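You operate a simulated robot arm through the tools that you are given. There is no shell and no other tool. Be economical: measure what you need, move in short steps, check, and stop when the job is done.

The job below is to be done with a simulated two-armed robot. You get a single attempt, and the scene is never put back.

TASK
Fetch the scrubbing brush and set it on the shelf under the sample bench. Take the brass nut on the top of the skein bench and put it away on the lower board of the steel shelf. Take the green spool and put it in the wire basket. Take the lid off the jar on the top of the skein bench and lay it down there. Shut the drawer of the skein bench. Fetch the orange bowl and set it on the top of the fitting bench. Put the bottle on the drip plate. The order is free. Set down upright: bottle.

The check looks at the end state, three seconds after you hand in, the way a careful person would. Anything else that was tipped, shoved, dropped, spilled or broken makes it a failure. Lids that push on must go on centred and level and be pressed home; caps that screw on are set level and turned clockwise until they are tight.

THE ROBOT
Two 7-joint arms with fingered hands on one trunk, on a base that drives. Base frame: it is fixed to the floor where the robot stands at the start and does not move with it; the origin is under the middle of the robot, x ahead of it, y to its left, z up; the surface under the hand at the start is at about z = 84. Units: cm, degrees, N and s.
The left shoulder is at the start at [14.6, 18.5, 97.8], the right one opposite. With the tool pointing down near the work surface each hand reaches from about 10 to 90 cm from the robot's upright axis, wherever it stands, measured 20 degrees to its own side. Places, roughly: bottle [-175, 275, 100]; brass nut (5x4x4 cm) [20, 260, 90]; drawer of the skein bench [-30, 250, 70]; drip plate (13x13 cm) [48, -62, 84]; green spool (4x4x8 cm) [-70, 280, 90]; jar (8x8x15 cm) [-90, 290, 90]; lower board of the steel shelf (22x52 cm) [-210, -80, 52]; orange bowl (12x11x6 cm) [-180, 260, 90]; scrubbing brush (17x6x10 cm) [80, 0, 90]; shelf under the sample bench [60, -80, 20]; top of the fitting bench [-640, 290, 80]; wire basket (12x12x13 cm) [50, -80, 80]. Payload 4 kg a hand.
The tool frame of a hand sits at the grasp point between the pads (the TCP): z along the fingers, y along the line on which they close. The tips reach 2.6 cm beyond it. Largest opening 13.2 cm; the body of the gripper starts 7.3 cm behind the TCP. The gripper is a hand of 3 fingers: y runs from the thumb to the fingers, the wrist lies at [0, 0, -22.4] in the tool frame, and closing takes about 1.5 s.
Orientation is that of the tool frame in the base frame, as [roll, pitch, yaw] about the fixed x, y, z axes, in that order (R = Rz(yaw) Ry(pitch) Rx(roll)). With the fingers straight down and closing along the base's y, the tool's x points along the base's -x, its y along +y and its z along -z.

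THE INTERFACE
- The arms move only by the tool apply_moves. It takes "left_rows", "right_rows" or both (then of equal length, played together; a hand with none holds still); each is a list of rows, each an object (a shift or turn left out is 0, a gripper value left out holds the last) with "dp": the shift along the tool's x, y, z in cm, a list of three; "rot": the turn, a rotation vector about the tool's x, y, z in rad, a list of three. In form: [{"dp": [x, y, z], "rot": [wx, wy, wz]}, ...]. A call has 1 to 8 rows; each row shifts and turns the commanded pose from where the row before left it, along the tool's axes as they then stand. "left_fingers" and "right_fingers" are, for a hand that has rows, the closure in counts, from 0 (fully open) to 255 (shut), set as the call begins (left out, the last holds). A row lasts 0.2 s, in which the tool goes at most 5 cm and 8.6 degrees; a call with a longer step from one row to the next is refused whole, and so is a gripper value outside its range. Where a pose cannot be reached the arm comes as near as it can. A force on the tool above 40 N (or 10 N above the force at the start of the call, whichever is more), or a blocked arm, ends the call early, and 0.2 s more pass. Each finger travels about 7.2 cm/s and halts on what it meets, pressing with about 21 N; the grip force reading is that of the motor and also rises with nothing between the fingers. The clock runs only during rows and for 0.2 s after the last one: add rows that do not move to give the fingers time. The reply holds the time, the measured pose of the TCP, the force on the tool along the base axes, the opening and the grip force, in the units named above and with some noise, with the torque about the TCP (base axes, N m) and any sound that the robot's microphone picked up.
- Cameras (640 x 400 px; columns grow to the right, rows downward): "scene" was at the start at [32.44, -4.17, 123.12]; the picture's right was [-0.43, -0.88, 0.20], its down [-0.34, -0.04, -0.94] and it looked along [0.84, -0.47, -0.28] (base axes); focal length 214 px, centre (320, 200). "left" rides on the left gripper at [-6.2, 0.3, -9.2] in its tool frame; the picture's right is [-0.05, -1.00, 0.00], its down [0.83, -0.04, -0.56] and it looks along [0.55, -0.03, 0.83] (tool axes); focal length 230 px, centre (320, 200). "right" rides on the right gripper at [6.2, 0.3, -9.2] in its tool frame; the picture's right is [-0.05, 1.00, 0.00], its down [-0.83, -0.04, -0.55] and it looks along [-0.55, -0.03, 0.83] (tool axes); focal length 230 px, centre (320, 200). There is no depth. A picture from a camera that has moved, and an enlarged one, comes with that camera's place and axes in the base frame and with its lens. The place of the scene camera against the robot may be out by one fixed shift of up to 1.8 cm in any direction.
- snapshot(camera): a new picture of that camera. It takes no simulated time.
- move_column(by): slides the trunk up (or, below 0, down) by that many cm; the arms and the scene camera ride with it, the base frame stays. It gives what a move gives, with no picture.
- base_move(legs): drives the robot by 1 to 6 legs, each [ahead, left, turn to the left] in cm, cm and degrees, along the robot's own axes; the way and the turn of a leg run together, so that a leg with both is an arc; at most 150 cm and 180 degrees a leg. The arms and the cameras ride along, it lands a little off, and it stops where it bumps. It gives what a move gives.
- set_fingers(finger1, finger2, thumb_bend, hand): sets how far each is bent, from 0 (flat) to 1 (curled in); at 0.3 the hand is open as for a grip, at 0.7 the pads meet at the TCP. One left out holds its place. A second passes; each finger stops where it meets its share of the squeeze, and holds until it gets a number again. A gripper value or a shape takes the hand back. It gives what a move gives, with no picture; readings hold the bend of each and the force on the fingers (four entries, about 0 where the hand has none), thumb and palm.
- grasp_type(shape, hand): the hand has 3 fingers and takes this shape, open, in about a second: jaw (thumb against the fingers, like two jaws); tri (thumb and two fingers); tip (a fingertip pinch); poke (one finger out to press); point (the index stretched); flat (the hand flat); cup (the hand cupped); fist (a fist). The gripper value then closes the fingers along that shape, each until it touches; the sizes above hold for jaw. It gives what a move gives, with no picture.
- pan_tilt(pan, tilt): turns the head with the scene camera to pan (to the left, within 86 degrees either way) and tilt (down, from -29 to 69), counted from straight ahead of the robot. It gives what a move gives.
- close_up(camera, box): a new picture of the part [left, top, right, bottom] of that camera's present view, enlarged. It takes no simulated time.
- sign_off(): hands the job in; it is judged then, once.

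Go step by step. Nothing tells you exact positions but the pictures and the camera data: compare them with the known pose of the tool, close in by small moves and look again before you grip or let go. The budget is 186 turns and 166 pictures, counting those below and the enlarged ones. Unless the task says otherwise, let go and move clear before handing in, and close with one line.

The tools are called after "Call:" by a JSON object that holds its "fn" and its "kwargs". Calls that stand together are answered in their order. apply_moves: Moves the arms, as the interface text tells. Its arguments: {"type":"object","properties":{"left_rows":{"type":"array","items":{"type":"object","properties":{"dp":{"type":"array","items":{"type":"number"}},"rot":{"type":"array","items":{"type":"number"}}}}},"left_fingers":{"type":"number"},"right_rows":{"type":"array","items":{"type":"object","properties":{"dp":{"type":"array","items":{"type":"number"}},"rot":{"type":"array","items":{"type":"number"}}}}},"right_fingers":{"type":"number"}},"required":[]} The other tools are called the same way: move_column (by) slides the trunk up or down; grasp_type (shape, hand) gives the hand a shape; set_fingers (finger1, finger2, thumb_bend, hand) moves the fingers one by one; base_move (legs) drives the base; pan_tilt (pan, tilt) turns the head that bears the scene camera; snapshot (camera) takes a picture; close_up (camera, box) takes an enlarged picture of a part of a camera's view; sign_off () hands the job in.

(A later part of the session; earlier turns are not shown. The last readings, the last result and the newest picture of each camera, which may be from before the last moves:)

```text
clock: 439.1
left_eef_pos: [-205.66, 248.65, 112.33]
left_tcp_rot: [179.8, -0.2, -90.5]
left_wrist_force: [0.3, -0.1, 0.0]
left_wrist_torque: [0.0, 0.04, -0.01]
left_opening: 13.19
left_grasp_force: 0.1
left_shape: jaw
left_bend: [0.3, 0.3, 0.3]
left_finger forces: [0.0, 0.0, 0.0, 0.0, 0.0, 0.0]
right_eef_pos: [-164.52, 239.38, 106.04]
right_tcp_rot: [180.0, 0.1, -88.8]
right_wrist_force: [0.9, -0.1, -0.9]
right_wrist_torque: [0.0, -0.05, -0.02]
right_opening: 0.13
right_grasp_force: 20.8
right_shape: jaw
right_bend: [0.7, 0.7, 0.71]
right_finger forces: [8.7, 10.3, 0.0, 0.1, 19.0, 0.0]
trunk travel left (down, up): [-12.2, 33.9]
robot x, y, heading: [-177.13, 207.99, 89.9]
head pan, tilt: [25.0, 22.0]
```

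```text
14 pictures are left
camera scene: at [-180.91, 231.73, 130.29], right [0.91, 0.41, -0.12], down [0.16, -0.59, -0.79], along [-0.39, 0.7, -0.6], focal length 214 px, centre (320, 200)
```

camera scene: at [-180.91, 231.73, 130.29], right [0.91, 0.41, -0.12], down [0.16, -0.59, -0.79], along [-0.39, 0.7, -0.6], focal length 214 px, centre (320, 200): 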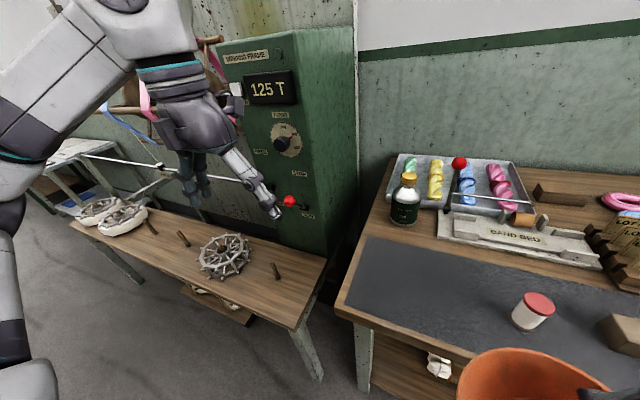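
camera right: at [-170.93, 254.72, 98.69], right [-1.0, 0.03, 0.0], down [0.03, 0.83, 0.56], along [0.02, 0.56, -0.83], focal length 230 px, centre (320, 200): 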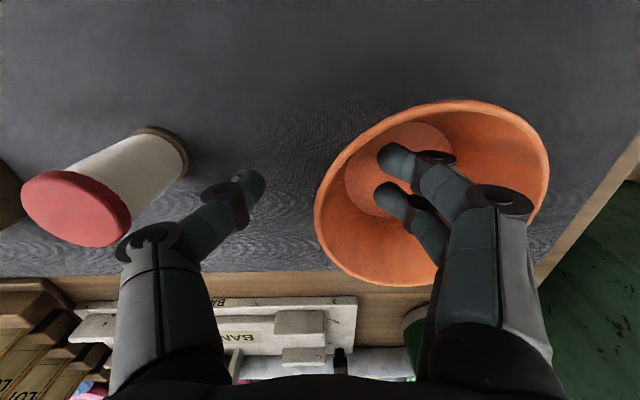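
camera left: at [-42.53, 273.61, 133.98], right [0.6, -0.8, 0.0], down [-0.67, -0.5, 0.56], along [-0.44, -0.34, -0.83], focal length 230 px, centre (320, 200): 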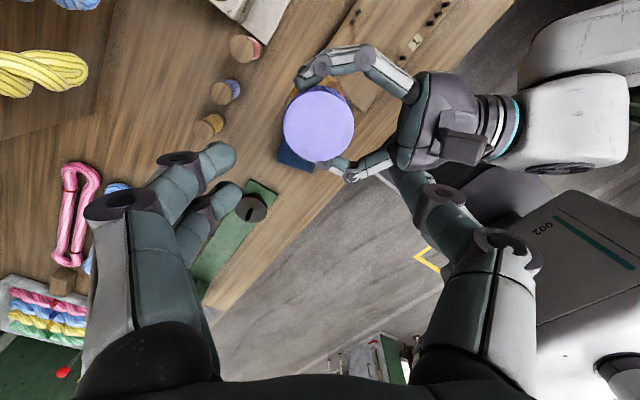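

Bowl held. Now bring the left hand over the bottle.

Call:
{"fn": "apply_moves", "kwargs": {"left_rows": [{"dp": [0, -4.6, 0]}, {"dp": [0, -4.6, 0]}, {"dp": [0, -4.6, 0]}, {"dp": [0, -4.6, 0]}, {"dp": [0, -4.6, 0]}]}}

Call:
{"fn": "apply_moves", "kwargs": {"left_fingers": 50, "left_rows": [{"dp": [-4.6, 0, 0]}, {"dp": [-4.6, 0, 0]}, {"dp": [-4.6, 0, 0]}, {"dp": [-4.6, 0, 0]}, {"dp": [-4.6, 0, 0]}, {"dp": [0, 0, 0]}]}}

Call:
{"fn": "snapshot", "kwargs": {"camera": "left"}}

```text
clock: 440.3
left_eef_pos: [-182.4, 248.56, 112.48]
left_tcp_rot: [179.9, -0.3, -90.4]
left_wrist_force: [-0.2, -0.3, 0.2]
left_wrist_torque: [0.02, -0.01, 0.01]
left_opening: 13.18
left_grasp_force: 0.0
left_shape: jaw
left_bend: [0.3, 0.3, 0.3]
left_finger forces: [0.1, 0.1, 0.2, 0.0, 0.0, 0.1]
right_eef_pos: [-164.59, 239.41, 105.79]
right_tcp_rot: [179.9, 0.1, -88.8]
right_wrist_force: [0.2, 0.6, 0.6]
right_wrist_torque: [0.02, -0.07, -0.04]
right_opening: 0.1
right_grasp_force: 20.6
right_shape: jaw
right_bend: [0.7, 0.7, 0.71]
right_finger forces: [8.8, 10.4, 0.0, 0.1, 18.9, 0.1]
trunk travel left (down, up): [-12.2, 33.9]
robot x, y, heading: [-177.13, 207.55, 90.0]
head pan, tilt: [25.0, 22.0]
```

```text
clock: 441.7
left_eef_pos: [-182.56, 271.43, 112.28]
left_tcp_rot: [180.0, -0.1, -90.6]
left_wrist_force: [0.5, -0.2, 0.1]
left_wrist_torque: [0.05, 0.03, 0.01]
left_opening: 10.63
left_grasp_force: 0.0
left_shape: jaw
left_bend: [0.59, 0.59, 0.55]
left_finger forces: [0.0, 0.1, 0.0, 0.0, 0.1, 0.1]
right_eef_pos: [-164.64, 239.29, 105.97]
right_tcp_rot: [180.0, 0.2, -88.8]
right_wrist_force: [-0.3, -0.6, -0.4]
right_wrist_torque: [0.01, -0.03, 0.01]
right_opening: 0.1
right_grasp_force: 21.0
right_shape: jaw
right_bend: [0.7, 0.7, 0.71]
right_finger forces: [8.8, 10.3, 0.0, 0.0, 18.9, 0.0]
trunk travel left (down, up): [-12.2, 33.9]
robot x, y, heading: [-177.06, 208.04, 89.9]
head pan, tilt: [25.0, 22.0]
```

```text
13 pictures are left
camera left: at [-182.74, 277.56, 121.49], right [1.0, 0.04, 0.0], down [0.04, -0.83, 0.56], along [0.02, -0.56, -0.83], focal length 230 px, centre (320, 200)
```

left: 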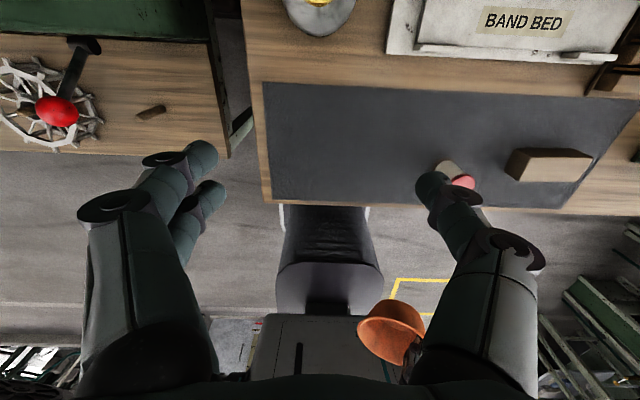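

Bottle axis at (-183,280). Move over it and descend with ~8.5 cm opening to z≈93.3.

Call:
{"fn": "apply_moves", "kwargs": {"left_fingers": 75, "left_rows": [{"dp": [-4.3, 0.3, 0]}, {"dp": [-4.3, 0.2, 1]}, {"dp": [0, 0, 4]}, {"dp": [0, 0, 4]}, {"dp": [0, 0, 4]}, {"dp": [0, 0, 0]}]}}

Call:
{"fn": "snapshot", "kwargs": {"camera": "left"}}

```text
clock: 443.1
left_eef_pos: [-182.95, 279.82, 99.22]
left_tcp_rot: [-180.0, -0.2, -90.6]
left_wrist_force: [0.1, 0.3, 0.9]
left_wrist_torque: [-0.02, 0.0, -0.01]
left_opening: 9.35
left_grasp_force: 0.1
left_shape: jaw
left_bend: [0.67, 0.67, 0.64]
left_finger forces: [0.0, 0.0, 0.0, 0.1, 0.0, 0.1]
right_eef_pos: [-164.81, 239.26, 105.93]
right_tcp_rot: [179.9, 0.2, -88.8]
right_wrist_force: [-0.3, -0.2, 0.0]
right_wrist_torque: [-0.01, -0.03, 0.0]
right_opening: 0.11
right_grasp_force: 20.9
right_shape: jaw
right_bend: [0.7, 0.7, 0.71]
right_finger forces: [8.8, 10.3, 0.0, 0.0, 18.9, 0.0]
trunk travel left (down, up): [-12.2, 33.9]
robot x, y, heading: [-177.38, 207.6, 90.1]
head pan, tilt: [25.0, 22.0]
```

```text
12 pictures are left
camera left: at [-183.2, 285.96, 108.53], right [1.0, 0.04, 0.0], down [0.04, -0.83, 0.56], along [0.02, -0.56, -0.83], focal length 230 px, centre (320, 200)
```

left: 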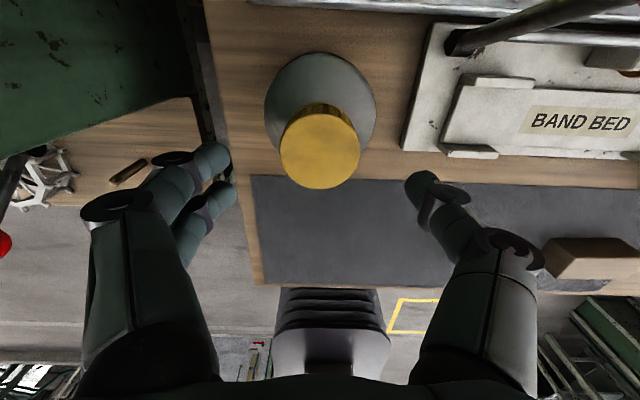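

Bottle is ~3 cm further (y≈282.8). Shift, descend and close.

Call:
{"fn": "apply_moves", "kwargs": {"left_rows": [{"dp": [-2.9, 0, 0]}, {"dp": [0, 0, 2.5]}, {"dp": [0, 0, 2.0]}, {"dp": [0, 0, 1.4]}, {"dp": [0, 0, 0]}]}}

Call:
{"fn": "apply_moves", "kwargs": {"left_fingers": 255, "left_rows": [{"dp": [0, 0, 0]}, {"dp": [0, 0, 0]}, {"dp": [0, 0, 0]}, {"dp": [0, 0, 0]}, {"dp": [0, 0, 0]}, {"dp": [0, 0, 0]}]}}

Call:
{"fn": "apply_moves", "kwargs": {"left_rows": [{"dp": [0, 0, -1]}, {"dp": [0, 0, -1.5]}, {"dp": [0, 0, 0]}]}}

```text
clock: 444.3
left_eef_pos: [-182.98, 282.8, 93.54]
left_tcp_rot: [-179.9, -0.2, -90.5]
left_wrist_force: [0.8, 0.2, 0.2]
left_wrist_torque: [0.03, 0.02, 0.01]
left_opening: 9.36
left_grasp_force: 0.0
left_shape: jaw
left_bend: [0.67, 0.67, 0.64]
left_finger forces: [0.0, 0.1, 0.0, 0.1, 0.1, 0.1]
right_eef_pos: [-164.81, 239.36, 105.89]
right_tcp_rot: [180.0, 0.2, -88.8]
right_wrist_force: [-0.5, 0.6, -0.4]
right_wrist_torque: [0.0, 0.02, -0.03]
right_opening: 0.12
right_grasp_force: 21.2
right_shape: jaw
right_bend: [0.7, 0.7, 0.71]
right_finger forces: [8.8, 10.3, 0.1, 0.0, 18.9, 0.1]
trunk travel left (down, up): [-12.2, 33.9]
robot x, y, heading: [-177.3, 207.47, 90.1]
head pan, tilt: [25.0, 22.0]
```

```text
clock: 445.7
left_eef_pos: [-182.94, 282.83, 93.52]
left_tcp_rot: [-179.9, -0.3, -90.5]
left_wrist_force: [0.6, 0.3, 0.1]
left_wrist_torque: [0.04, -0.01, 0.02]
left_opening: 6.07
left_grasp_force: 21.0
left_shape: jaw
left_bend: [0.73, 0.72, 0.7]
left_finger forces: [8.2, 9.7, 0.0, 0.0, 18.1, 0.0]
right_eef_pos: [-164.68, 239.44, 105.94]
right_tcp_rot: [-180.0, 0.1, -88.8]
right_wrist_force: [-0.2, -0.4, -1.4]
right_wrist_torque: [0.04, -0.03, 0.04]
right_opening: 0.11
right_grasp_force: 21.2
right_shape: jaw
right_bend: [0.7, 0.7, 0.71]
right_finger forces: [8.8, 10.3, 0.1, 0.1, 19.0, 0.0]
trunk travel left (down, up): [-12.2, 33.9]
robot x, y, heading: [-177.58, 207.72, 90.4]
head pan, tilt: [25.0, 22.0]
```

```text
clock: 446.5
left_eef_pos: [-183.04, 282.99, 95.95]
left_tcp_rot: [-180.0, -0.3, -90.6]
left_wrist_force: [0.4, 0.3, -2.0]
left_wrist_torque: [0.02, 0.03, 0.01]
left_opening: 6.09
left_grasp_force: 20.6
left_shape: jaw
left_bend: [0.73, 0.72, 0.7]
left_finger forces: [7.9, 9.6, 0.0, 0.0, 17.9, 0.0]
right_eef_pos: [-164.75, 239.53, 105.83]
right_tcp_rot: [179.9, 0.1, -88.7]
right_wrist_force: [-0.1, 0.1, -0.5]
right_wrist_torque: [0.0, -0.02, 0.0]
right_opening: 0.12
right_grasp_force: 20.5
right_shape: jaw
right_bend: [0.7, 0.7, 0.71]
right_finger forces: [8.7, 10.3, 0.0, 0.1, 18.9, 0.0]
trunk travel left (down, up): [-12.2, 33.9]
robot x, y, heading: [-177.44, 207.94, 89.7]
head pan, tilt: [25.0, 22.0]
```

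Bottle held. Lift, retract, and drive with both items to the sample bench for the drip plate.

Call:
{"fn": "apply_moves", "kwargs": {"left_rows": [{"dp": [0, 0, -3]}, {"dp": [0, 0, -3]}, {"dp": [0, 0, -3]}, {"dp": [3, 0, -2]}, {"dp": [4, 0, -1]}, {"dp": [4, 0, 0]}, {"dp": [4, 0, 0]}, {"dp": [4, 0, 0]}]}}

Call:
{"fn": "apply_moves", "kwargs": {"left_rows": [{"dp": [4, 2, 0]}, {"dp": [4, 4, 0]}, {"dp": [2, 4, 0]}, {"dp": [0, 0, 0]}], "right_rows": [{"dp": [0, 0, -2]}, {"dp": [0, 0, -2]}, {"dp": [0, -3, -2]}, {"dp": [0, -2, 0]}]}}

Call:
{"fn": "base_move", "kwargs": {"legs": [[-35, 0, 0], [0, 0, -90], [100, -150, 0], [20, -96, 0]]}}

Call:
{"fn": "pan_tilt", "kwargs": {"pan": 0, "tilt": 30}}

Call:
{"fn": "snapshot", "kwargs": {"camera": "scene"}}

```text
clock: 448.3
left_eef_pos: [-183.15, 263.81, 108.0]
left_tcp_rot: [-180.0, -0.2, -90.5]
left_wrist_force: [-0.4, 0.2, -2.1]
left_wrist_torque: [0.04, -0.04, -0.03]
left_opening: 6.09
left_grasp_force: 20.7
left_shape: jaw
left_bend: [0.73, 0.72, 0.7]
left_finger forces: [8.4, 9.6, 0.0, 0.0, 17.8, 0.0]
right_eef_pos: [-164.72, 239.37, 106.02]
right_tcp_rot: [-180.0, 0.2, -88.9]
right_wrist_force: [-0.2, -0.7, -0.9]
right_wrist_torque: [-0.01, 0.01, -0.01]
right_opening: 0.12
right_grasp_force: 20.6
right_shape: jaw
right_bend: [0.7, 0.7, 0.71]
right_finger forces: [8.9, 10.3, 0.0, 0.0, 18.9, 0.0]
trunk travel left (down, up): [-12.2, 33.9]
robot x, y, heading: [-177.59, 207.77, 90.1]
head pan, tilt: [25.0, 22.0]
```

```text
refused: row 2 steps farther than a row can; nothing moved
```

```text
refused: leg 3 is longer than a leg can be; nothing moved
```

```text
clock: 449.2
left_eef_pos: [-183.0, 263.92, 108.02]
left_tcp_rot: [-180.0, -0.2, -90.6]
left_wrist_force: [-0.1, 0.0, -3.0]
left_wrist_torque: [0.03, 0.01, -0.01]
left_opening: 6.07
left_grasp_force: 21.3
left_shape: jaw
left_bend: [0.73, 0.72, 0.7]
left_finger forces: [8.3, 9.6, 0.1, 0.0, 17.8, 0.0]
right_eef_pos: [-164.67, 239.39, 105.88]
right_tcp_rot: [180.0, 0.0, -88.7]
right_wrist_force: [0.5, 0.4, -0.6]
right_wrist_torque: [-0.02, -0.04, -0.01]
right_opening: 0.14
right_grasp_force: 20.8
right_shape: jaw
right_bend: [0.7, 0.7, 0.71]
right_finger forces: [8.8, 10.3, 0.1, 0.0, 19.0, 0.0]
trunk travel left (down, up): [-12.2, 33.9]
robot x, y, heading: [-177.82, 207.93, 89.9]
head pan, tilt: [0.0, 30.0]
```

```text
11 pictures are left
camera scene: at [-177.12, 232.03, 128.87], right [1.0, 0.0, 0.0], down [0.0, -0.73, -0.68], along [0.0, 0.68, -0.73], focal length 214 px, centre (320, 200)
```

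scene: 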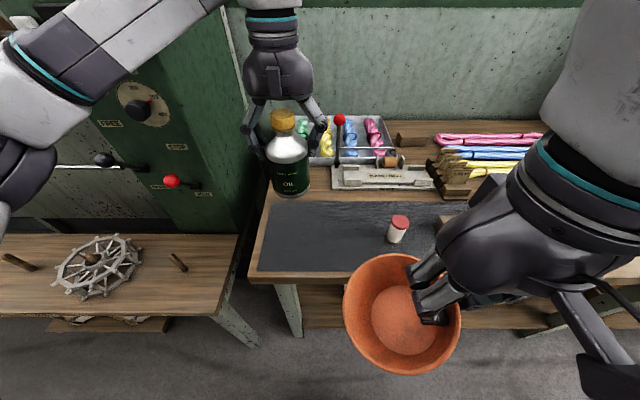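

Both items are held well (oil bottle upright, bowl level). Spread the hands and drive.

Call:
{"fn": "apply_moves", "kwargs": {"left_rows": [{"dp": [4, 2, 0]}, {"dp": [3, 3.5, 0]}, {"dp": [2, 4, 0]}, {"dp": [0, 0, 0]}], "right_rows": [{"dp": [0, 0, -2]}, {"dp": [0, 0, -2]}, {"dp": [0, -3, -2]}, {"dp": [0, -2, 0]}]}}

Call:
{"fn": "base_move", "kwargs": {"legs": [[-35, 0, 0], [0, 0, -90], [60, -123, 0], [60, -123, 0]]}}

Call:
{"fn": "snapshot", "kwargs": {"camera": "scene"}}

```text
clock: 450.2
left_eef_pos: [-192.37, 254.93, 107.94]
left_tcp_rot: [179.9, -0.3, -90.5]
left_wrist_force: [0.5, 0.0, -2.1]
left_wrist_torque: [0.02, -0.04, 0.0]
left_opening: 6.08
left_grasp_force: 20.4
left_shape: jaw
left_bend: [0.73, 0.72, 0.7]
left_finger forces: [8.5, 9.9, 0.1, 0.1, 18.2, 0.0]
right_eef_pos: [-159.63, 239.62, 112.11]
right_tcp_rot: [180.0, 0.1, -88.8]
right_wrist_force: [-0.2, 0.6, -0.1]
right_wrist_torque: [-0.02, 0.01, 0.0]
right_opening: 0.1
right_grasp_force: 21.1
right_shape: jaw
right_bend: [0.7, 0.7, 0.71]
right_finger forces: [8.9, 10.3, 0.0, 0.1, 18.9, 0.1]
trunk travel left (down, up): [-12.2, 33.9]
robot x, y, heading: [-177.43, 207.76, 90.1]
head pan, tilt: [0.0, 30.0]
```

```text
clock: 469.2
left_eef_pos: [-5.71, -59.21, 108.09]
left_tcp_rot: [-180.0, -0.2, 179.5]
left_wrist_force: [-1.2, 0.2, -2.8]
left_wrist_torque: [-0.01, -0.03, 0.01]
left_opening: 6.07
left_grasp_force: 21.0
left_shape: jaw
left_bend: [0.73, 0.72, 0.7]
left_finger forces: [8.6, 10.0, 0.0, 0.0, 17.9, 0.1]
right_eef_pos: [-21.28, -91.97, 112.08]
right_tcp_rot: [179.9, 0.0, -178.9]
right_wrist_force: [-1.1, -0.1, -0.8]
right_wrist_torque: [-0.06, -0.01, 0.0]
right_opening: 0.13
right_grasp_force: 20.6
right_shape: jaw
right_bend: [0.7, 0.7, 0.71]
right_finger forces: [8.8, 10.3, 0.0, 0.0, 18.9, 0.0]
trunk travel left (down, up): [-12.2, 33.9]
robot x, y, heading: [-52.92, -74.28, 0.0]
head pan, tilt: [0.0, 30.0]
```

```text
10 pictures are left
camera scene: at [-28.27, -74.25, 128.87], right [0.0, -1.0, 0.0], down [-0.73, 0.0, -0.68], along [0.68, 0.0, -0.73], focal length 214 px, centre (320, 200)
```

scene: 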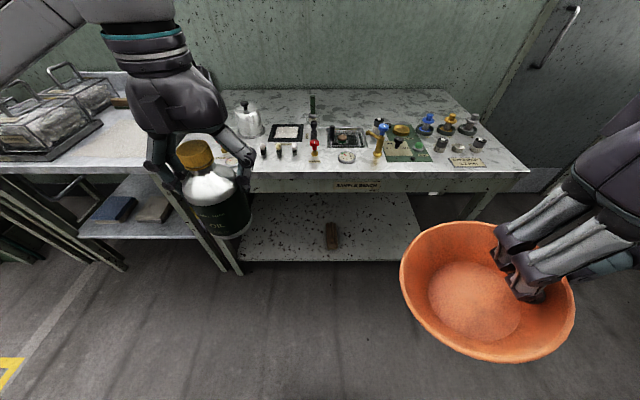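

Drip plate at about (49,-60.7). Advance and bring the bottle above it.

Call:
{"fn": "base_move", "kwargs": {"legs": [[35, 0, 0]]}}

Call:
{"fn": "apply_moves", "kwargs": {"left_rows": [{"dp": [-4, -0.3, 0]}, {"dp": [-4, -0.3, 0]}, {"dp": [-4, -0.3, 0]}, {"dp": [-4, -0.3, 0]}, {"dp": [-3.5, -0.3, 0]}, {"dp": [0, 0, 0]}]}}

Call:
{"fn": "snapshot", "kwargs": {"camera": "left"}}

Call:
{"fn": "close_up", "kwargs": {"camera": "scene", "box": [200, 60, 400, 200]}}

```text
clock: 471.5
left_eef_pos: [29.42, -59.13, 108.11]
left_tcp_rot: [180.0, -0.2, 179.5]
left_wrist_force: [0.2, -1.1, -2.9]
left_wrist_torque: [0.0, 0.0, 0.01]
left_opening: 6.05
left_grasp_force: 21.0
left_shape: jaw
left_bend: [0.73, 0.72, 0.7]
left_finger forces: [8.5, 10.0, 0.0, 0.1, 18.0, 0.0]
right_eef_pos: [14.03, -91.88, 112.19]
right_tcp_rot: [-180.0, 0.0, -178.8]
right_wrist_force: [0.7, 0.2, -0.9]
right_wrist_torque: [-0.01, 0.02, -0.02]
right_opening: 0.1
right_grasp_force: 21.3
right_shape: jaw
right_bend: [0.7, 0.7, 0.71]
right_finger forces: [8.9, 10.3, 0.0, 0.0, 18.7, 0.0]
trunk travel left (down, up): [-12.2, 33.9]
robot x, y, heading: [-17.68, -74.01, -0.0]
head pan, tilt: [0.0, 30.0]
```

```text
clock: 472.9
left_eef_pos: [48.67, -60.79, 108.08]
left_tcp_rot: [-180.0, -0.2, 179.4]
left_wrist_force: [0.2, -0.3, -3.3]
left_wrist_torque: [-0.01, -0.04, 0.01]
left_opening: 6.05
left_grasp_force: 21.0
left_shape: jaw
left_bend: [0.73, 0.72, 0.7]
left_finger forces: [8.8, 10.0, 0.0, 0.0, 18.0, 0.1]
right_eef_pos: [13.91, -91.92, 112.19]
right_tcp_rot: [180.0, 0.2, -178.8]
right_wrist_force: [-0.4, -0.2, -0.8]
right_wrist_torque: [-0.02, 0.03, 0.01]
right_opening: 0.12
right_grasp_force: 21.1
right_shape: jaw
right_bend: [0.7, 0.7, 0.71]
right_finger forces: [8.9, 10.3, 0.0, 0.1, 18.8, 0.0]
trunk travel left (down, up): [-12.2, 33.9]
robot x, y, heading: [-17.95, -74.3, -0.2]
head pan, tilt: [0.0, 30.0]
```

```text
9 pictures are left
camera left: at [54.93, -60.52, 117.25], right [0.04, -1.0, 0.0], down [-0.83, -0.04, 0.56], along [-0.56, -0.02, -0.83], focal length 230 px, centre (320, 200)
```

left: 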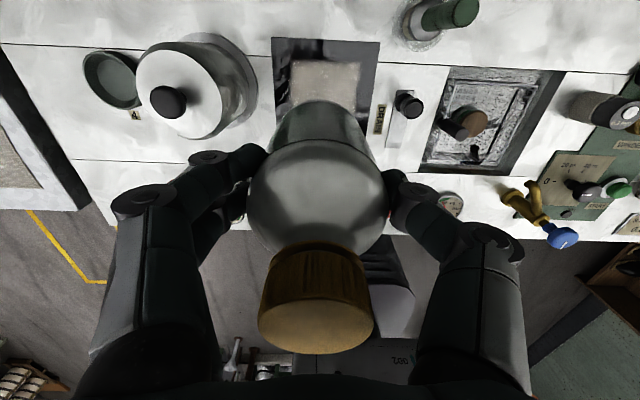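

```text
2.86 times, centred on (300, 130) of scene
camera zoom: at [6.81, -74.17, 128.88], right [0.0, -1.0, 0.0], down [-0.73, 0.0, -0.68], along [0.68, 0.0, -0.73], focal length 613 px, centre (377, 400)
```

zoom: 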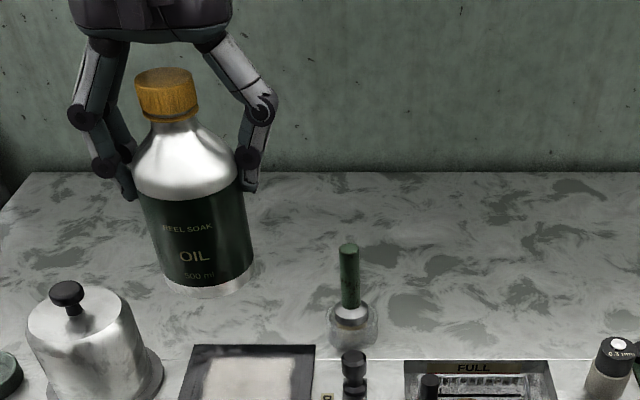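

Plate centre (49.1,-60.9) lies right under the bottle. Lower toward it, slowly at the end.

Call:
{"fn": "apply_moves", "kwargs": {"left_rows": [{"dp": [-0.2, 0, 3]}, {"dp": [-0.2, 0, 4]}, {"dp": [0, 0, 3.5]}, {"dp": [0, 0, 1.5]}, {"dp": [0, 0, 0]}]}}

Call:
{"fn": "apply_moves", "kwargs": {"left_rows": [{"dp": [0, 0, 0.5]}, {"dp": [0, 0, 0]}]}}

Call:
{"fn": "apply_moves", "kwargs": {"left_rows": [{"dp": [0, 0, 0.4]}, {"dp": [0, 0, 0]}]}}

```text
clock: 474.1
left_eef_pos: [49.19, -60.79, 95.99]
left_tcp_rot: [180.0, -0.2, 179.5]
left_wrist_force: [0.3, -0.1, -3.6]
left_wrist_torque: [-0.04, 0.0, 0.0]
left_opening: 6.07
left_grasp_force: 20.9
left_shape: jaw
left_bend: [0.73, 0.72, 0.7]
left_finger forces: [8.8, 10.0, 0.0, 0.0, 17.9, 0.0]
right_eef_pos: [13.97, -92.0, 112.15]
right_tcp_rot: [-179.9, 0.1, -178.7]
right_wrist_force: [0.3, 0.7, -1.5]
right_wrist_torque: [0.0, -0.05, -0.01]
right_opening: 0.13
right_grasp_force: 20.6
right_shape: jaw
right_bend: [0.7, 0.7, 0.71]
right_finger forces: [8.9, 10.3, 0.0, 0.0, 18.8, 0.0]
trunk travel left (down, up): [-12.2, 33.9]
robot x, y, heading: [-17.51, -74.08, -0.0]
head pan, tilt: [0.0, 30.0]
```

```text
clock: 474.7
left_eef_pos: [49.18, -60.78, 95.33]
left_tcp_rot: [-180.0, -0.1, 179.4]
left_wrist_force: [-0.6, 0.6, -4.0]
left_wrist_torque: [0.0, -0.03, -0.02]
left_opening: 6.06
left_grasp_force: 21.0
left_shape: jaw
left_bend: [0.73, 0.72, 0.7]
left_finger forces: [8.9, 10.0, 0.0, 0.0, 17.9, 0.0]
right_eef_pos: [13.98, -91.94, 111.96]
right_tcp_rot: [179.9, 0.2, -178.7]
right_wrist_force: [-1.0, 0.1, -0.8]
right_wrist_torque: [-0.02, -0.04, -0.04]
right_opening: 0.11
right_grasp_force: 20.8
right_shape: jaw
right_bend: [0.7, 0.7, 0.71]
right_finger forces: [8.9, 10.2, 0.0, 0.0, 18.8, 0.0]
trunk travel left (down, up): [-12.2, 33.9]
robot x, y, heading: [-17.59, -73.74, -0.0]
head pan, tilt: [0.0, 30.0]
```

```text
clock: 475.3
left_eef_pos: [49.1, -60.73, 95.0]
left_tcp_rot: [180.0, -0.2, 179.5]
left_wrist_force: [-0.2, 0.1, -3.5]
left_wrist_torque: [-0.02, -0.03, -0.01]
left_opening: 6.06
left_grasp_force: 21.1
left_shape: jaw
left_bend: [0.73, 0.72, 0.7]
left_finger forces: [8.9, 10.1, 0.1, 0.0, 17.9, 0.0]
right_eef_pos: [14.02, -91.96, 111.96]
right_tcp_rot: [180.0, 0.1, -178.8]
right_wrist_force: [-0.2, -1.5, -1.1]
right_wrist_torque: [-0.02, 0.0, 0.02]
right_opening: 0.12
right_grasp_force: 21.1
right_shape: jaw
right_bend: [0.7, 0.7, 0.71]
right_finger forces: [8.9, 10.2, 0.0, 0.0, 18.7, 0.0]
trunk travel left (down, up): [-12.2, 33.9]
robot x, y, heading: [-17.74, -74.05, -0.0]
head pan, tilt: [0.0, 30.0]
```

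Call:
{"fn": "apply_moves", "kwargs": {"left_rows": [{"dp": [0, 0, 0.4]}, {"dp": [0, 0, 0]}]}}

Call:
{"fn": "apply_moves", "kwargs": {"left_rows": [{"dp": [0, 0, 0.4]}, {"dp": [0, 0, 0]}]}}

Call:
{"fn": "apply_moves", "kwargs": {"left_rows": [{"dp": [0, 0, 0.4]}, {"dp": [0, 0, 0]}]}}

```text
clock: 475.9
left_eef_pos: [49.3, -60.79, 94.55]
left_tcp_rot: [-180.0, -0.3, 179.5]
left_wrist_force: [-0.1, 0.5, -2.7]
left_wrist_torque: [-0.01, -0.05, -0.02]
left_opening: 6.06
left_grasp_force: 21.2
left_shape: jaw
left_bend: [0.73, 0.72, 0.7]
left_finger forces: [8.8, 10.1, 0.0, 0.0, 17.9, 0.0]
right_eef_pos: [14.02, -91.99, 112.11]
right_tcp_rot: [-180.0, 0.1, -178.8]
right_wrist_force: [0.3, -0.3, -0.3]
right_wrist_torque: [-0.01, 0.0, 0.0]
right_opening: 0.1
right_grasp_force: 21.0
right_shape: jaw
right_bend: [0.7, 0.7, 0.71]
right_finger forces: [8.9, 10.3, 0.0, 0.0, 18.8, 0.1]
trunk travel left (down, up): [-12.2, 33.9]
robot x, y, heading: [-17.45, -74.17, 0.1]
head pan, tilt: [0.0, 30.0]
```

```text
clock: 476.5
left_eef_pos: [49.23, -60.77, 94.17]
left_tcp_rot: [-180.0, -0.3, 179.5]
left_wrist_force: [-0.2, -0.5, -3.4]
left_wrist_torque: [0.01, -0.01, -0.01]
left_opening: 6.04
left_grasp_force: 20.7
left_shape: jaw
left_bend: [0.73, 0.72, 0.7]
left_finger forces: [8.8, 10.0, 0.1, 0.1, 17.9, 0.1]
right_eef_pos: [13.96, -91.88, 112.03]
right_tcp_rot: [-180.0, 0.1, -178.9]
right_wrist_force: [-0.8, 0.0, -2.3]
right_wrist_torque: [-0.04, 0.0, -0.02]
right_opening: 0.11
right_grasp_force: 20.9
right_shape: jaw
right_bend: [0.7, 0.7, 0.71]
right_finger forces: [8.9, 10.3, 0.0, 0.0, 18.8, 0.0]
trunk travel left (down, up): [-12.2, 33.9]
robot x, y, heading: [-17.64, -74.0, -0.0]
head pan, tilt: [0.0, 30.0]
```

```text
clock: 477.1
left_eef_pos: [49.26, -60.83, 93.97]
left_tcp_rot: [180.0, -0.2, 179.4]
left_wrist_force: [1.9, 0.5, 2.0]
left_wrist_torque: [0.03, 0.01, -0.02]
left_opening: 6.08
left_grasp_force: 21.2
left_shape: jaw
left_bend: [0.73, 0.72, 0.7]
left_finger forces: [9.4, 10.2, 0.1, 0.0, 18.4, 0.1]
right_eef_pos: [13.96, -91.91, 112.06]
right_tcp_rot: [180.0, 0.2, -178.8]
right_wrist_force: [0.4, -0.2, -0.4]
right_wrist_torque: [0.0, 0.02, 0.04]
right_opening: 0.12
right_grasp_force: 21.3
right_shape: jaw
right_bend: [0.7, 0.7, 0.71]
right_finger forces: [8.9, 10.3, 0.1, 0.0, 18.8, 0.0]
trunk travel left (down, up): [-12.2, 33.9]
robot x, y, heading: [-17.82, -74.15, -0.2]
head pan, tilt: [0.0, 30.0]
```

Contact. Open, rise straight up, and check.

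Call:
{"fn": "apply_moves", "kwargs": {"left_fingers": 75, "left_rows": [{"dp": [0, 0, 0]}, {"dp": [0, 0, 0]}, {"dp": [0, 0, 0]}, {"dp": [0, 0, 0]}, {"dp": [0, 0, 0]}, {"dp": [0, 0, -2]}, {"dp": [0, 0, -4]}, {"dp": [0, 0, -4]}]}}

Call:
{"fn": "apply_moves", "kwargs": {"left_rows": [{"dp": [0, 0, -4]}, {"dp": [1, 0, -3]}, {"dp": [4, 0, 0]}, {"dp": [4, 0, 0]}, {"dp": [4, 0, 0]}]}}

Call:
{"fn": "close_up", "kwargs": {"camera": "scene", "box": [190, 60, 390, 200]}}

```text
clock: 478.9
left_eef_pos: [48.87, -60.65, 103.95]
left_tcp_rot: [179.9, -0.2, 179.5]
left_wrist_force: [0.8, 1.2, 0.1]
left_wrist_torque: [0.02, -0.02, -0.01]
left_opening: 9.26
left_grasp_force: 0.0
left_shape: jaw
left_bend: [0.67, 0.67, 0.64]
left_finger forces: [0.0, 0.0, 0.1, 0.1, 0.0, 0.1]
right_eef_pos: [13.98, -91.91, 112.04]
right_tcp_rot: [179.9, 0.2, -178.8]
right_wrist_force: [-0.1, -0.7, -0.2]
right_wrist_torque: [-0.04, -0.01, -0.01]
right_opening: 0.12
right_grasp_force: 20.5
right_shape: jaw
right_bend: [0.7, 0.7, 0.71]
right_finger forces: [8.9, 10.2, 0.0, 0.0, 18.8, 0.0]
trunk travel left (down, up): [-12.2, 33.9]
robot x, y, heading: [-17.65, -74.09, 0.2]
head pan, tilt: [0.0, 30.0]
```

```text
clock: 480.1
left_eef_pos: [36.13, -60.51, 111.12]
left_tcp_rot: [-180.0, -0.1, 179.4]
left_wrist_force: [0.0, -0.7, -0.4]
left_wrist_torque: [-0.03, -0.03, -0.02]
left_opening: 9.27
left_grasp_force: 0.1
left_shape: jaw
left_bend: [0.67, 0.67, 0.64]
left_finger forces: [0.0, 0.0, 0.0, 0.0, 0.1, 0.0]
right_eef_pos: [14.0, -91.95, 112.05]
right_tcp_rot: [-180.0, 0.1, -178.8]
right_wrist_force: [-0.4, -0.4, -0.5]
right_wrist_torque: [-0.01, -0.01, -0.04]
right_opening: 0.12
right_grasp_force: 20.8
right_shape: jaw
right_bend: [0.7, 0.7, 0.71]
right_finger forces: [8.9, 10.3, 0.0, 0.1, 18.8, 0.0]
trunk travel left (down, up): [-12.2, 33.9]
robot x, y, heading: [-17.46, -74.41, -0.2]
head pan, tilt: [0.0, 30.0]
```

```text
2.86 times, centred on (290, 130) of scene
camera zoom: at [6.73, -74.17, 128.9], right [0.0, -1.0, 0.0], down [-0.73, 0.0, -0.69], along [0.69, 0.0, -0.73], focal length 613 px, centre (406, 400)
```

zoom: 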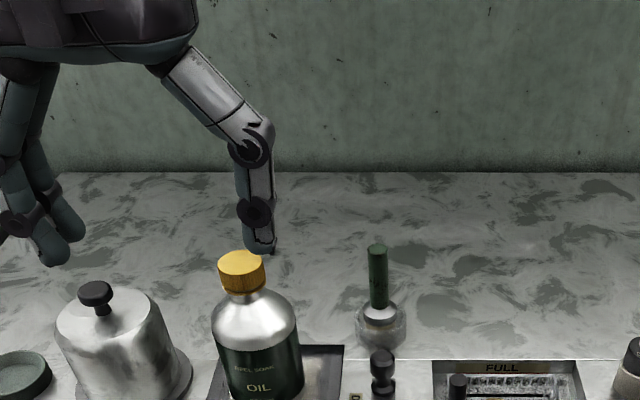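

The bottle stands upright on the drip plate. Now take the bowl to the fitting bench at x≈-640.

Call:
{"fn": "base_move", "kwargs": {"legs": [[-45, 0, 0], [0, 0, 90], [150, 0, 0], [62, 0, 0], [0, 0, 90]]}}

Call:
{"fn": "pan_tilt", "kwargs": {"pan": 0, "tilt": 5}}

Call:
{"fn": "snapshot", "kwargs": {"camera": "scene"}}

```text
clock: 500.6
left_eef_pos: [-116.06, 126.2, 110.92]
left_tcp_rot: [-180.0, -0.2, -2.3]
left_wrist_force: [0.0, 0.8, -0.3]
left_wrist_torque: [-0.02, 0.01, 0.0]
left_opening: 9.24
left_grasp_force: 0.1
left_shape: jaw
left_bend: [0.67, 0.67, 0.64]
left_finger forces: [0.1, 0.0, 0.0, 0.0, 0.0, 0.0]
right_eef_pos: [-92.88, 156.84, 112.09]
right_tcp_rot: [179.9, 0.2, -0.6]
right_wrist_force: [0.6, 0.2, 0.0]
right_wrist_torque: [0.01, 0.0, 0.0]
right_opening: 0.09
right_grasp_force: 21.1
right_shape: jaw
right_bend: [0.7, 0.7, 0.71]
right_finger forces: [8.8, 10.1, 0.0, 0.1, 18.5, 0.0]
trunk travel left (down, up): [-12.2, 33.9]
robot x, y, heading: [-61.99, 138.25, 178.3]
head pan, tilt: [0.0, 30.0]
```

```text
clock: 501.5
left_eef_pos: [-115.99, 126.19, 110.98]
left_tcp_rot: [180.0, -0.2, -2.3]
left_wrist_force: [-0.4, -0.2, 0.1]
left_wrist_torque: [0.01, -0.03, 0.0]
left_opening: 9.28
left_grasp_force: 0.0
left_shape: jaw
left_bend: [0.67, 0.67, 0.64]
left_finger forces: [0.0, 0.1, 0.0, 0.0, 0.0, 0.0]
right_eef_pos: [-92.87, 156.94, 112.05]
right_tcp_rot: [-180.0, 0.3, -0.5]
right_wrist_force: [0.4, 0.0, -1.2]
right_wrist_torque: [0.02, -0.03, -0.01]
right_opening: 0.1
right_grasp_force: 20.4
right_shape: jaw
right_bend: [0.7, 0.7, 0.71]
right_finger forces: [8.9, 10.1, 0.0, 0.0, 18.4, 0.1]
trunk travel left (down, up): [-12.2, 33.9]
robot x, y, heading: [-61.47, 138.22, 178.5]
head pan, tilt: [0.0, 5.0]
```

```text
6 pictures are left
camera scene: at [-86.83, 138.91, 132.69], right [0.03, 1.0, 0.0], down [0.37, -0.01, -0.93], along [-0.93, 0.03, -0.37], focal length 214 px, centre (320, 200)
```

scene: 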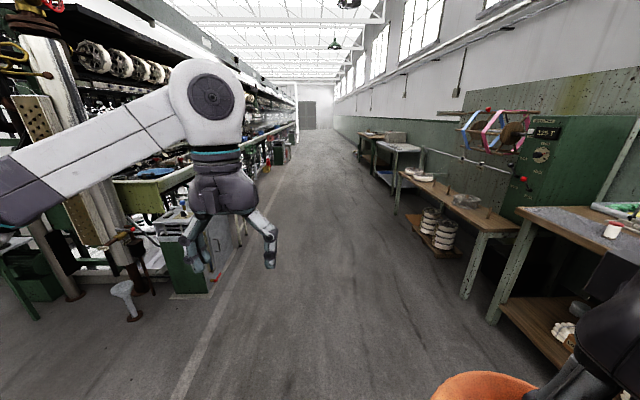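

The aisle is clear; the fitting bench is the far table on the right. Drive along the aisle and face it.

Call:
{"fn": "base_move", "kwargs": {"legs": [[150, 0, 1.5], [150, 0, 0], [150, 0, 0], [115, 0, 0], [0, 0, -90]]}}

Call:
{"fn": "pan_tilt", "kwargs": {"pan": 0, "tilt": 15}}

Call:
{"fn": "snapshot", "kwargs": {"camera": "scene"}}

```text
clock: 532.3
left_eef_pos: [-641.17, 181.55, 110.93]
left_tcp_rot: [-179.9, -0.3, -89.6]
left_wrist_force: [-0.8, 0.0, 0.0]
left_wrist_torque: [-0.01, 0.01, -0.02]
left_opening: 9.27
left_grasp_force: 0.0
left_shape: jaw
left_bend: [0.67, 0.67, 0.64]
left_finger forces: [0.1, 0.0, 0.0, 0.1, 0.1, 0.0]
right_eef_pos: [-609.3, 159.88, 112.15]
right_tcp_rot: [180.0, 0.2, -87.9]
right_wrist_force: [0.0, -0.3, -0.9]
right_wrist_torque: [0.02, -0.03, -0.02]
right_opening: 0.09
right_grasp_force: 21.9
right_shape: jaw
right_bend: [0.7, 0.7, 0.71]
right_finger forces: [8.9, 9.7, 0.0, 0.0, 18.4, 0.0]
trunk travel left (down, up): [-12.2, 33.9]
robot x, y, heading: [-626.39, 127.74, 91.0]
head pan, tilt: [0.0, 5.0]
```

```text
clock: 533.0
left_eef_pos: [-641.21, 181.54, 111.01]
left_tcp_rot: [179.9, -0.2, -89.6]
left_wrist_force: [0.2, 0.2, -0.2]
left_wrist_torque: [-0.03, -0.02, 0.02]
left_opening: 9.27
left_grasp_force: 0.0
left_shape: jaw
left_bend: [0.67, 0.67, 0.64]
left_finger forces: [0.1, 0.0, 0.0, 0.0, 0.0, 0.1]
right_eef_pos: [-609.41, 159.79, 111.99]
right_tcp_rot: [-179.9, 0.2, -87.9]
right_wrist_force: [1.1, 0.2, -1.3]
right_wrist_torque: [-0.01, 0.01, -0.01]
right_opening: 0.1
right_grasp_force: 21.2
right_shape: jaw
right_bend: [0.7, 0.7, 0.71]
right_finger forces: [8.9, 9.7, 0.0, 0.0, 18.3, 0.0]
trunk travel left (down, up): [-12.2, 33.9]
robot x, y, heading: [-626.82, 127.54, 90.8]
head pan, tilt: [0.0, 15.0]
```

```text
5 pictures are left
camera scene: at [-626.67, 152.94, 131.11], right [1.0, 0.02, 0.0], down [0.01, -0.53, -0.85], along [-0.01, 0.85, -0.53], focal length 214 px, centre (320, 200)
```

scene: 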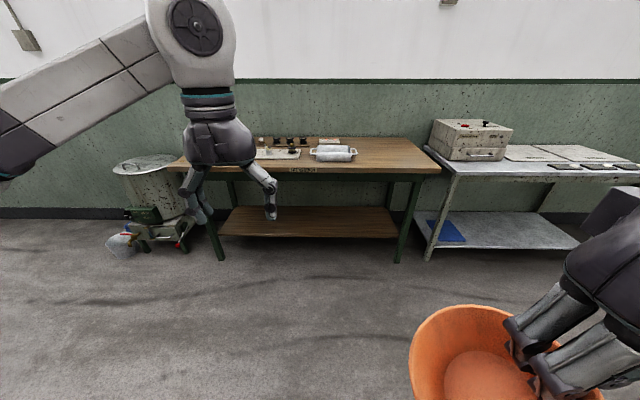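

The fitting bench's right part is free. Drive up and reach over it.

Call:
{"fn": "base_move", "kwargs": {"legs": [[76, -30, -0.8]]}}

Call:
{"fn": "apply_moves", "kwargs": {"right_rows": [{"dp": [-4.3, 0, 0]}, {"dp": [-4.3, 0, 0]}, {"dp": [-4.3, 0, 0]}, {"dp": [-4.3, 0, 0]}, {"dp": [-4.3, 0, 0]}, {"dp": [-4.3, 0, 0]}, {"dp": [-4.3, 0, 0]}, {"dp": [-4.3, 0, 0]}]}}

Call:
{"fn": "snapshot", "kwargs": {"camera": "right"}}

```text
clock: 537.5
left_eef_pos: [-610.3, 258.67, 111.03]
left_tcp_rot: [-180.0, -0.2, -90.6]
left_wrist_force: [-0.7, -0.8, -0.7]
left_wrist_torque: [-0.01, 0.0, 0.0]
left_opening: 9.28
left_grasp_force: 0.2
left_shape: jaw
left_bend: [0.67, 0.67, 0.64]
left_finger forces: [0.0, 0.0, 0.0, 0.0, 0.0, 0.0]
right_eef_pos: [-578.8, 236.25, 112.2]
right_tcp_rot: [179.9, 0.2, -88.8]
right_wrist_force: [0.4, -0.8, -1.0]
right_wrist_torque: [0.0, -0.05, -0.02]
right_opening: 0.11
right_grasp_force: 21.0
right_shape: jaw
right_bend: [0.7, 0.7, 0.71]
right_finger forces: [8.9, 9.8, 0.0, 0.1, 18.3, 0.0]
trunk travel left (down, up): [-12.2, 33.9]
robot x, y, heading: [-596.86, 204.57, 90.3]
head pan, tilt: [0.0, 15.0]
```

```text
clock: 539.2
left_eef_pos: [-610.27, 258.7, 111.03]
left_tcp_rot: [180.0, -0.4, -90.5]
left_wrist_force: [0.1, -0.2, -0.5]
left_wrist_torque: [-0.01, -0.02, 0.05]
left_opening: 9.26
left_grasp_force: 0.0
left_shape: jaw
left_bend: [0.67, 0.67, 0.64]
left_finger forces: [0.0, 0.0, 0.0, 0.0, 0.0, 0.0]
right_eef_pos: [-578.31, 269.5, 111.6]
right_tcp_rot: [179.9, 0.0, -88.9]
right_wrist_force: [0.5, -0.3, -0.8]
right_wrist_torque: [0.0, 0.02, 0.0]
right_opening: 0.11
right_grasp_force: 21.3
right_shape: jaw
right_bend: [0.7, 0.7, 0.71]
right_finger forces: [9.0, 9.9, 0.1, 0.0, 18.4, 0.0]
right hand out of reach, approached as far as the arm can: row 8
trunk travel left (down, up): [-12.2, 33.9]
robot x, y, heading: [-596.56, 204.66, 90.1]
head pan, tilt: [0.0, 15.0]
```

```text
4 pictures are left
camera right: at [-578.57, 263.33, 120.8], right [-1.0, 0.03, 0.0], down [0.03, 0.83, 0.56], along [0.02, 0.56, -0.83], focal length 230 px, centre (320, 200)
```

right: 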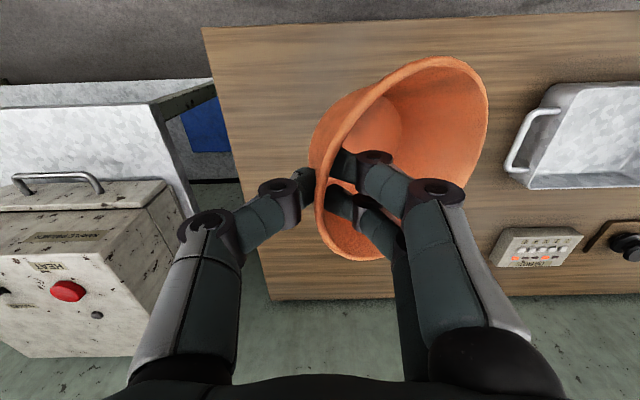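

Over the bench. Go a little further in and lower toward the surface.

Call:
{"fn": "apply_moves", "kwargs": {"right_rows": [{"dp": [0, 0, 4]}, {"dp": [-2, 0, 4]}, {"dp": [-2, 0, 4]}, {"dp": [-2, 0, 3]}, {"dp": [0, 0, 2]}, {"dp": [0, 0, 0]}]}}

Call:
{"fn": "apply_moves", "kwargs": {"right_rows": [{"dp": [0, 0, 1]}, {"dp": [0, 0, 0]}, {"dp": [0, 0, 1]}, {"dp": [0, 0, 0]}]}}

Call:
{"fn": "apply_moves", "kwargs": {"right_rows": [{"dp": [0, 0, 0.7]}, {"dp": [0, 0, 0]}]}}

Call:
{"fn": "apply_moves", "kwargs": {"right_rows": [{"dp": [0, 0, 0.7]}, {"dp": [0, 0, 0]}]}}

```text
clock: 540.6
left_eef_pos: [-610.26, 258.61, 110.9]
left_tcp_rot: [-179.9, -0.2, -90.5]
left_wrist_force: [-0.2, 0.1, 0.4]
left_wrist_torque: [-0.02, -0.02, 0.0]
left_opening: 9.28
left_grasp_force: 0.1
left_shape: jaw
left_bend: [0.67, 0.67, 0.64]
left_finger forces: [0.1, 0.1, 0.1, 0.0, 0.0, 0.1]
right_eef_pos: [-578.52, 274.28, 96.84]
right_tcp_rot: [-180.0, 0.2, -88.8]
right_wrist_force: [-0.1, -0.9, -1.0]
right_wrist_torque: [0.01, -0.01, -0.02]
right_opening: 0.11
right_grasp_force: 20.7
right_shape: jaw
right_bend: [0.7, 0.7, 0.71]
right_finger forces: [8.9, 10.0, 0.1, 0.1, 18.3, 0.0]
right hand out of reach, approached as far as the arm can: row 4
trunk travel left (down, up): [-12.2, 33.9]
robot x, y, heading: [-596.97, 204.49, 90.3]
head pan, tilt: [0.0, 15.0]
```

```text
clock: 541.6
left_eef_pos: [-610.15, 258.56, 111.04]
left_tcp_rot: [180.0, -0.2, -90.6]
left_wrist_force: [0.0, -0.6, 1.0]
left_wrist_torque: [0.01, -0.01, 0.0]
left_opening: 9.26
left_grasp_force: 0.1
left_shape: jaw
left_bend: [0.67, 0.67, 0.64]
left_finger forces: [0.1, 0.0, 0.1, 0.0, 0.0, 0.1]
right_eef_pos: [-578.44, 274.17, 94.82]
right_tcp_rot: [-180.0, 0.2, -88.7]
right_wrist_force: [-0.1, 0.2, -0.1]
right_wrist_torque: [-0.01, -0.04, 0.04]
right_opening: 0.09
right_grasp_force: 20.9
right_shape: jaw
right_bend: [0.7, 0.7, 0.71]
right_finger forces: [9.0, 9.9, 0.1, 0.0, 18.4, 0.1]
trunk travel left (down, up): [-12.2, 33.9]
robot x, y, heading: [-596.66, 204.23, 90.3]
head pan, tilt: [0.0, 15.0]
```

```text
clock: 542.2
left_eef_pos: [-610.3, 258.57, 111.09]
left_tcp_rot: [-180.0, -0.2, -90.4]
left_wrist_force: [0.4, 0.4, 0.3]
left_wrist_torque: [-0.04, -0.01, 0.01]
left_opening: 9.3
left_grasp_force: 0.1
left_shape: jaw
left_bend: [0.67, 0.67, 0.64]
left_finger forces: [0.0, 0.0, 0.0, 0.0, 0.0, 0.0]
right_eef_pos: [-578.59, 273.96, 94.02]
right_tcp_rot: [-180.0, 0.2, -88.8]
right_wrist_force: [1.6, 0.5, -0.9]
right_wrist_torque: [0.02, -0.05, 0.0]
right_opening: 0.11
right_grasp_force: 21.4
right_shape: jaw
right_bend: [0.7, 0.7, 0.71]
right_finger forces: [9.0, 9.9, 0.0, 0.1, 18.5, 0.0]
trunk travel left (down, up): [-12.2, 33.9]
robot x, y, heading: [-596.66, 204.79, 90.2]
head pan, tilt: [0.0, 15.0]
```

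```text
clock: 542.9
left_eef_pos: [-610.33, 258.58, 111.03]
left_tcp_rot: [-180.0, -0.1, -90.4]
left_wrist_force: [0.0, -0.2, -0.2]
left_wrist_torque: [-0.02, -0.02, -0.01]
left_opening: 9.27
left_grasp_force: 0.1
left_shape: jaw
left_bend: [0.67, 0.67, 0.64]
left_finger forces: [0.0, 0.0, 0.1, 0.0, 0.1, 0.0]
right_eef_pos: [-578.56, 274.1, 93.3]
right_tcp_rot: [180.0, 0.2, -88.8]
right_wrist_force: [-0.7, -0.2, -0.5]
right_wrist_torque: [0.03, -0.02, 0.0]
right_opening: 0.08
right_grasp_force: 20.7
right_shape: jaw
right_bend: [0.7, 0.7, 0.71]
right_finger forces: [9.0, 10.0, 0.0, 0.1, 18.3, 0.1]
trunk travel left (down, up): [-12.2, 33.9]
robot x, y, heading: [-596.48, 204.28, 89.9]
head pan, tilt: [0.0, 15.0]
```

Call:
{"fn": "apply_moves", "kwargs": {"right_rows": [{"dp": [0, 0, 1.2]}, {"dp": [0, 0, 0]}]}}

Call:
{"fn": "apply_moves", "kwargs": {"right_rows": [{"dp": [0, 0, 1.0]}, {"dp": [0, 0, 0]}]}}

Call:
{"fn": "apply_moves", "kwargs": {"right_rows": [{"dp": [0, 0, 0.7]}, {"dp": [0, 0, 0]}]}}

Call:
{"fn": "apply_moves", "kwargs": {"right_rows": [{"dp": [0, 0, 0.6]}, {"dp": [0, 0, 0]}]}}

```text
clock: 543.5
left_eef_pos: [-610.32, 258.6, 110.94]
left_tcp_rot: [180.0, -0.1, -90.6]
left_wrist_force: [0.4, 0.3, 0.0]
left_wrist_torque: [0.02, 0.03, 0.0]
left_opening: 9.3
left_grasp_force: 0.0
left_shape: jaw
left_bend: [0.67, 0.67, 0.64]
left_finger forces: [0.0, 0.0, 0.1, 0.0, 0.0, 0.0]
right_eef_pos: [-578.35, 273.88, 92.16]
right_tcp_rot: [-180.0, 0.1, -88.6]
right_wrist_force: [0.0, -0.1, 0.0]
right_wrist_torque: [0.0, 0.01, 0.0]
right_opening: 0.11
right_grasp_force: 21.0
right_shape: jaw
right_bend: [0.7, 0.7, 0.71]
right_finger forces: [9.0, 9.9, 0.1, 0.1, 18.3, 0.1]
trunk travel left (down, up): [-12.2, 33.9]
robot x, y, heading: [-596.91, 205.09, 90.0]
head pan, tilt: [0.0, 15.0]
```

```text
clock: 544.0
left_eef_pos: [-610.38, 258.58, 111.03]
left_tcp_rot: [180.0, -0.2, -90.5]
left_wrist_force: [0.0, 0.5, -0.1]
left_wrist_torque: [0.01, 0.0, 0.01]
left_opening: 9.28
left_grasp_force: 0.1
left_shape: jaw
left_bend: [0.67, 0.67, 0.64]
left_finger forces: [0.0, 0.0, 0.0, 0.0, 0.0, 0.0]
right_eef_pos: [-578.46, 273.94, 91.19]
right_tcp_rot: [-179.9, 0.2, -88.7]
right_wrist_force: [1.2, 0.5, 1.2]
right_wrist_torque: [0.04, 0.04, 0.01]
right_opening: 0.09
right_grasp_force: 21.3
right_shape: jaw
right_bend: [0.71, 0.7, 0.71]
right_finger forces: [9.4, 10.1, 0.1, 0.0, 19.5, 0.1]
trunk travel left (down, up): [-12.2, 33.9]
robot x, y, heading: [-596.96, 204.3, 90.0]
head pan, tilt: [0.0, 15.0]
```

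```text
clock: 544.6
left_eef_pos: [-610.29, 258.59, 111.02]
left_tcp_rot: [180.0, -0.2, -90.5]
left_wrist_force: [0.6, -0.5, -0.5]
left_wrist_torque: [-0.01, 0.03, 0.01]
left_opening: 9.31
left_grasp_force: 0.1
left_shape: jaw
left_bend: [0.67, 0.67, 0.64]
left_finger forces: [0.1, 0.0, 0.1, 0.0, 0.0, 0.0]
right_eef_pos: [-578.64, 273.92, 90.54]
right_tcp_rot: [180.0, 0.3, -88.7]
right_wrist_force: [1.1, -0.3, 1.3]
right_wrist_torque: [-0.01, 0.12, -0.03]
right_opening: 0.1
right_grasp_force: 20.8
right_shape: jaw
right_bend: [0.71, 0.7, 0.71]
right_finger forces: [9.5, 10.4, 0.0, 0.1, 19.7, 0.1]
trunk travel left (down, up): [-12.2, 33.9]
robot x, y, heading: [-596.66, 204.55, 90.2]
head pan, tilt: [0.0, 15.0]
```

```text
clock: 545.2
left_eef_pos: [-610.28, 258.55, 111.02]
left_tcp_rot: [179.9, -0.3, -90.5]
left_wrist_force: [1.5, 0.4, -0.3]
left_wrist_torque: [-0.01, 0.0, -0.03]
left_opening: 9.26
left_grasp_force: 0.0
left_shape: jaw
left_bend: [0.67, 0.67, 0.64]
left_finger forces: [0.1, 0.1, 0.0, 0.1, 0.1, 0.1]
right_eef_pos: [-578.54, 273.94, 89.93]
right_tcp_rot: [-180.0, 0.2, -88.9]
right_wrist_force: [0.5, -0.3, 1.9]
right_wrist_torque: [-0.02, 0.12, -0.01]
right_opening: 0.07
right_grasp_force: 20.8
right_shape: jaw
right_bend: [0.71, 0.7, 0.71]
right_finger forces: [10.1, 10.7, 0.0, 0.0, 20.3, 0.0]
trunk travel left (down, up): [-12.2, 33.9]
robot x, y, heading: [-596.67, 204.89, 90.2]
head pan, tilt: [0.0, 15.0]
```

The bowl has touched and is levelling out. Lower slightly more until it sits flat, then release.

Call:
{"fn": "apply_moves", "kwargs": {"right_rows": [{"dp": [0, 0, 0.5]}, {"dp": [0, 0, 0]}]}}

Call:
{"fn": "apply_moves", "kwargs": {"right_rows": [{"dp": [0, 0, 0.4]}, {"dp": [0, 0, 0]}]}}

Call:
{"fn": "snapshot", "kwargs": {"camera": "right"}}

```text
clock: 545.9
left_eef_pos: [-610.37, 258.51, 111.12]
left_tcp_rot: [-180.0, -0.2, -90.5]
left_wrist_force: [0.6, 0.1, -0.3]
left_wrist_torque: [-0.02, -0.04, 0.0]
left_opening: 9.3
left_grasp_force: 0.0
left_shape: jaw
left_bend: [0.67, 0.67, 0.64]
left_finger forces: [0.1, 0.0, 0.0, 0.1, 0.0, 0.1]
right_eef_pos: [-578.37, 273.88, 89.45]
right_tcp_rot: [-180.0, 0.1, -88.8]
right_wrist_force: [0.2, 1.0, 2.9]
right_wrist_torque: [-0.02, 0.16, -0.02]
right_opening: 0.11
right_grasp_force: 20.4
right_shape: jaw
right_bend: [0.71, 0.7, 0.7]
right_finger forces: [11.4, 10.3, 0.0, 0.0, 20.7, 0.0]
trunk travel left (down, up): [-12.2, 33.9]
robot x, y, heading: [-596.5, 204.62, 90.1]
head pan, tilt: [0.0, 15.0]
```

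```text
clock: 546.5
left_eef_pos: [-610.25, 258.56, 110.87]
left_tcp_rot: [-180.0, -0.2, -90.4]
left_wrist_force: [0.9, -0.1, -0.9]
left_wrist_torque: [-0.01, 0.0, -0.01]
left_opening: 9.29
left_grasp_force: 0.2
left_shape: jaw
left_bend: [0.67, 0.67, 0.64]
left_finger forces: [0.1, 0.1, 0.0, 0.0, 0.0, 0.0]
right_eef_pos: [-578.4, 273.98, 88.87]
right_tcp_rot: [-179.9, 0.2, -88.8]
right_wrist_force: [0.1, 0.3, 3.6]
right_wrist_torque: [0.02, 0.16, -0.01]
right_opening: 0.12
right_grasp_force: 20.5
right_shape: jaw
right_bend: [0.71, 0.7, 0.7]
right_finger forces: [10.9, 10.9, 0.1, 0.0, 20.7, 0.0]
trunk travel left (down, up): [-12.2, 33.9]
robot x, y, heading: [-596.58, 204.74, 90.0]
head pan, tilt: [0.0, 15.0]
```

```text
3 pictures are left
camera right: at [-578.69, 267.7, 98.13], right [-1.0, 0.03, 0.0], down [0.03, 0.83, 0.56], along [0.02, 0.56, -0.83], focal length 230 px, centre (320, 200)
```

right: 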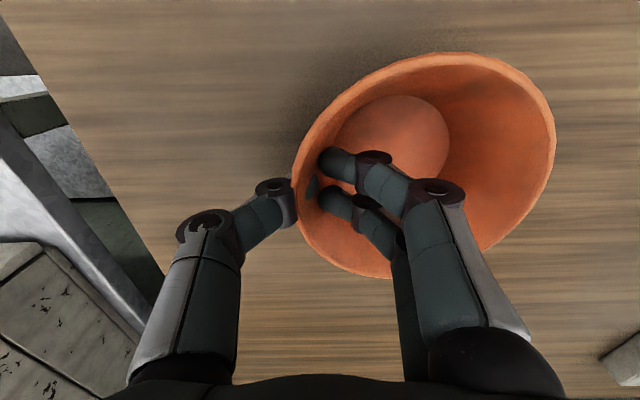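

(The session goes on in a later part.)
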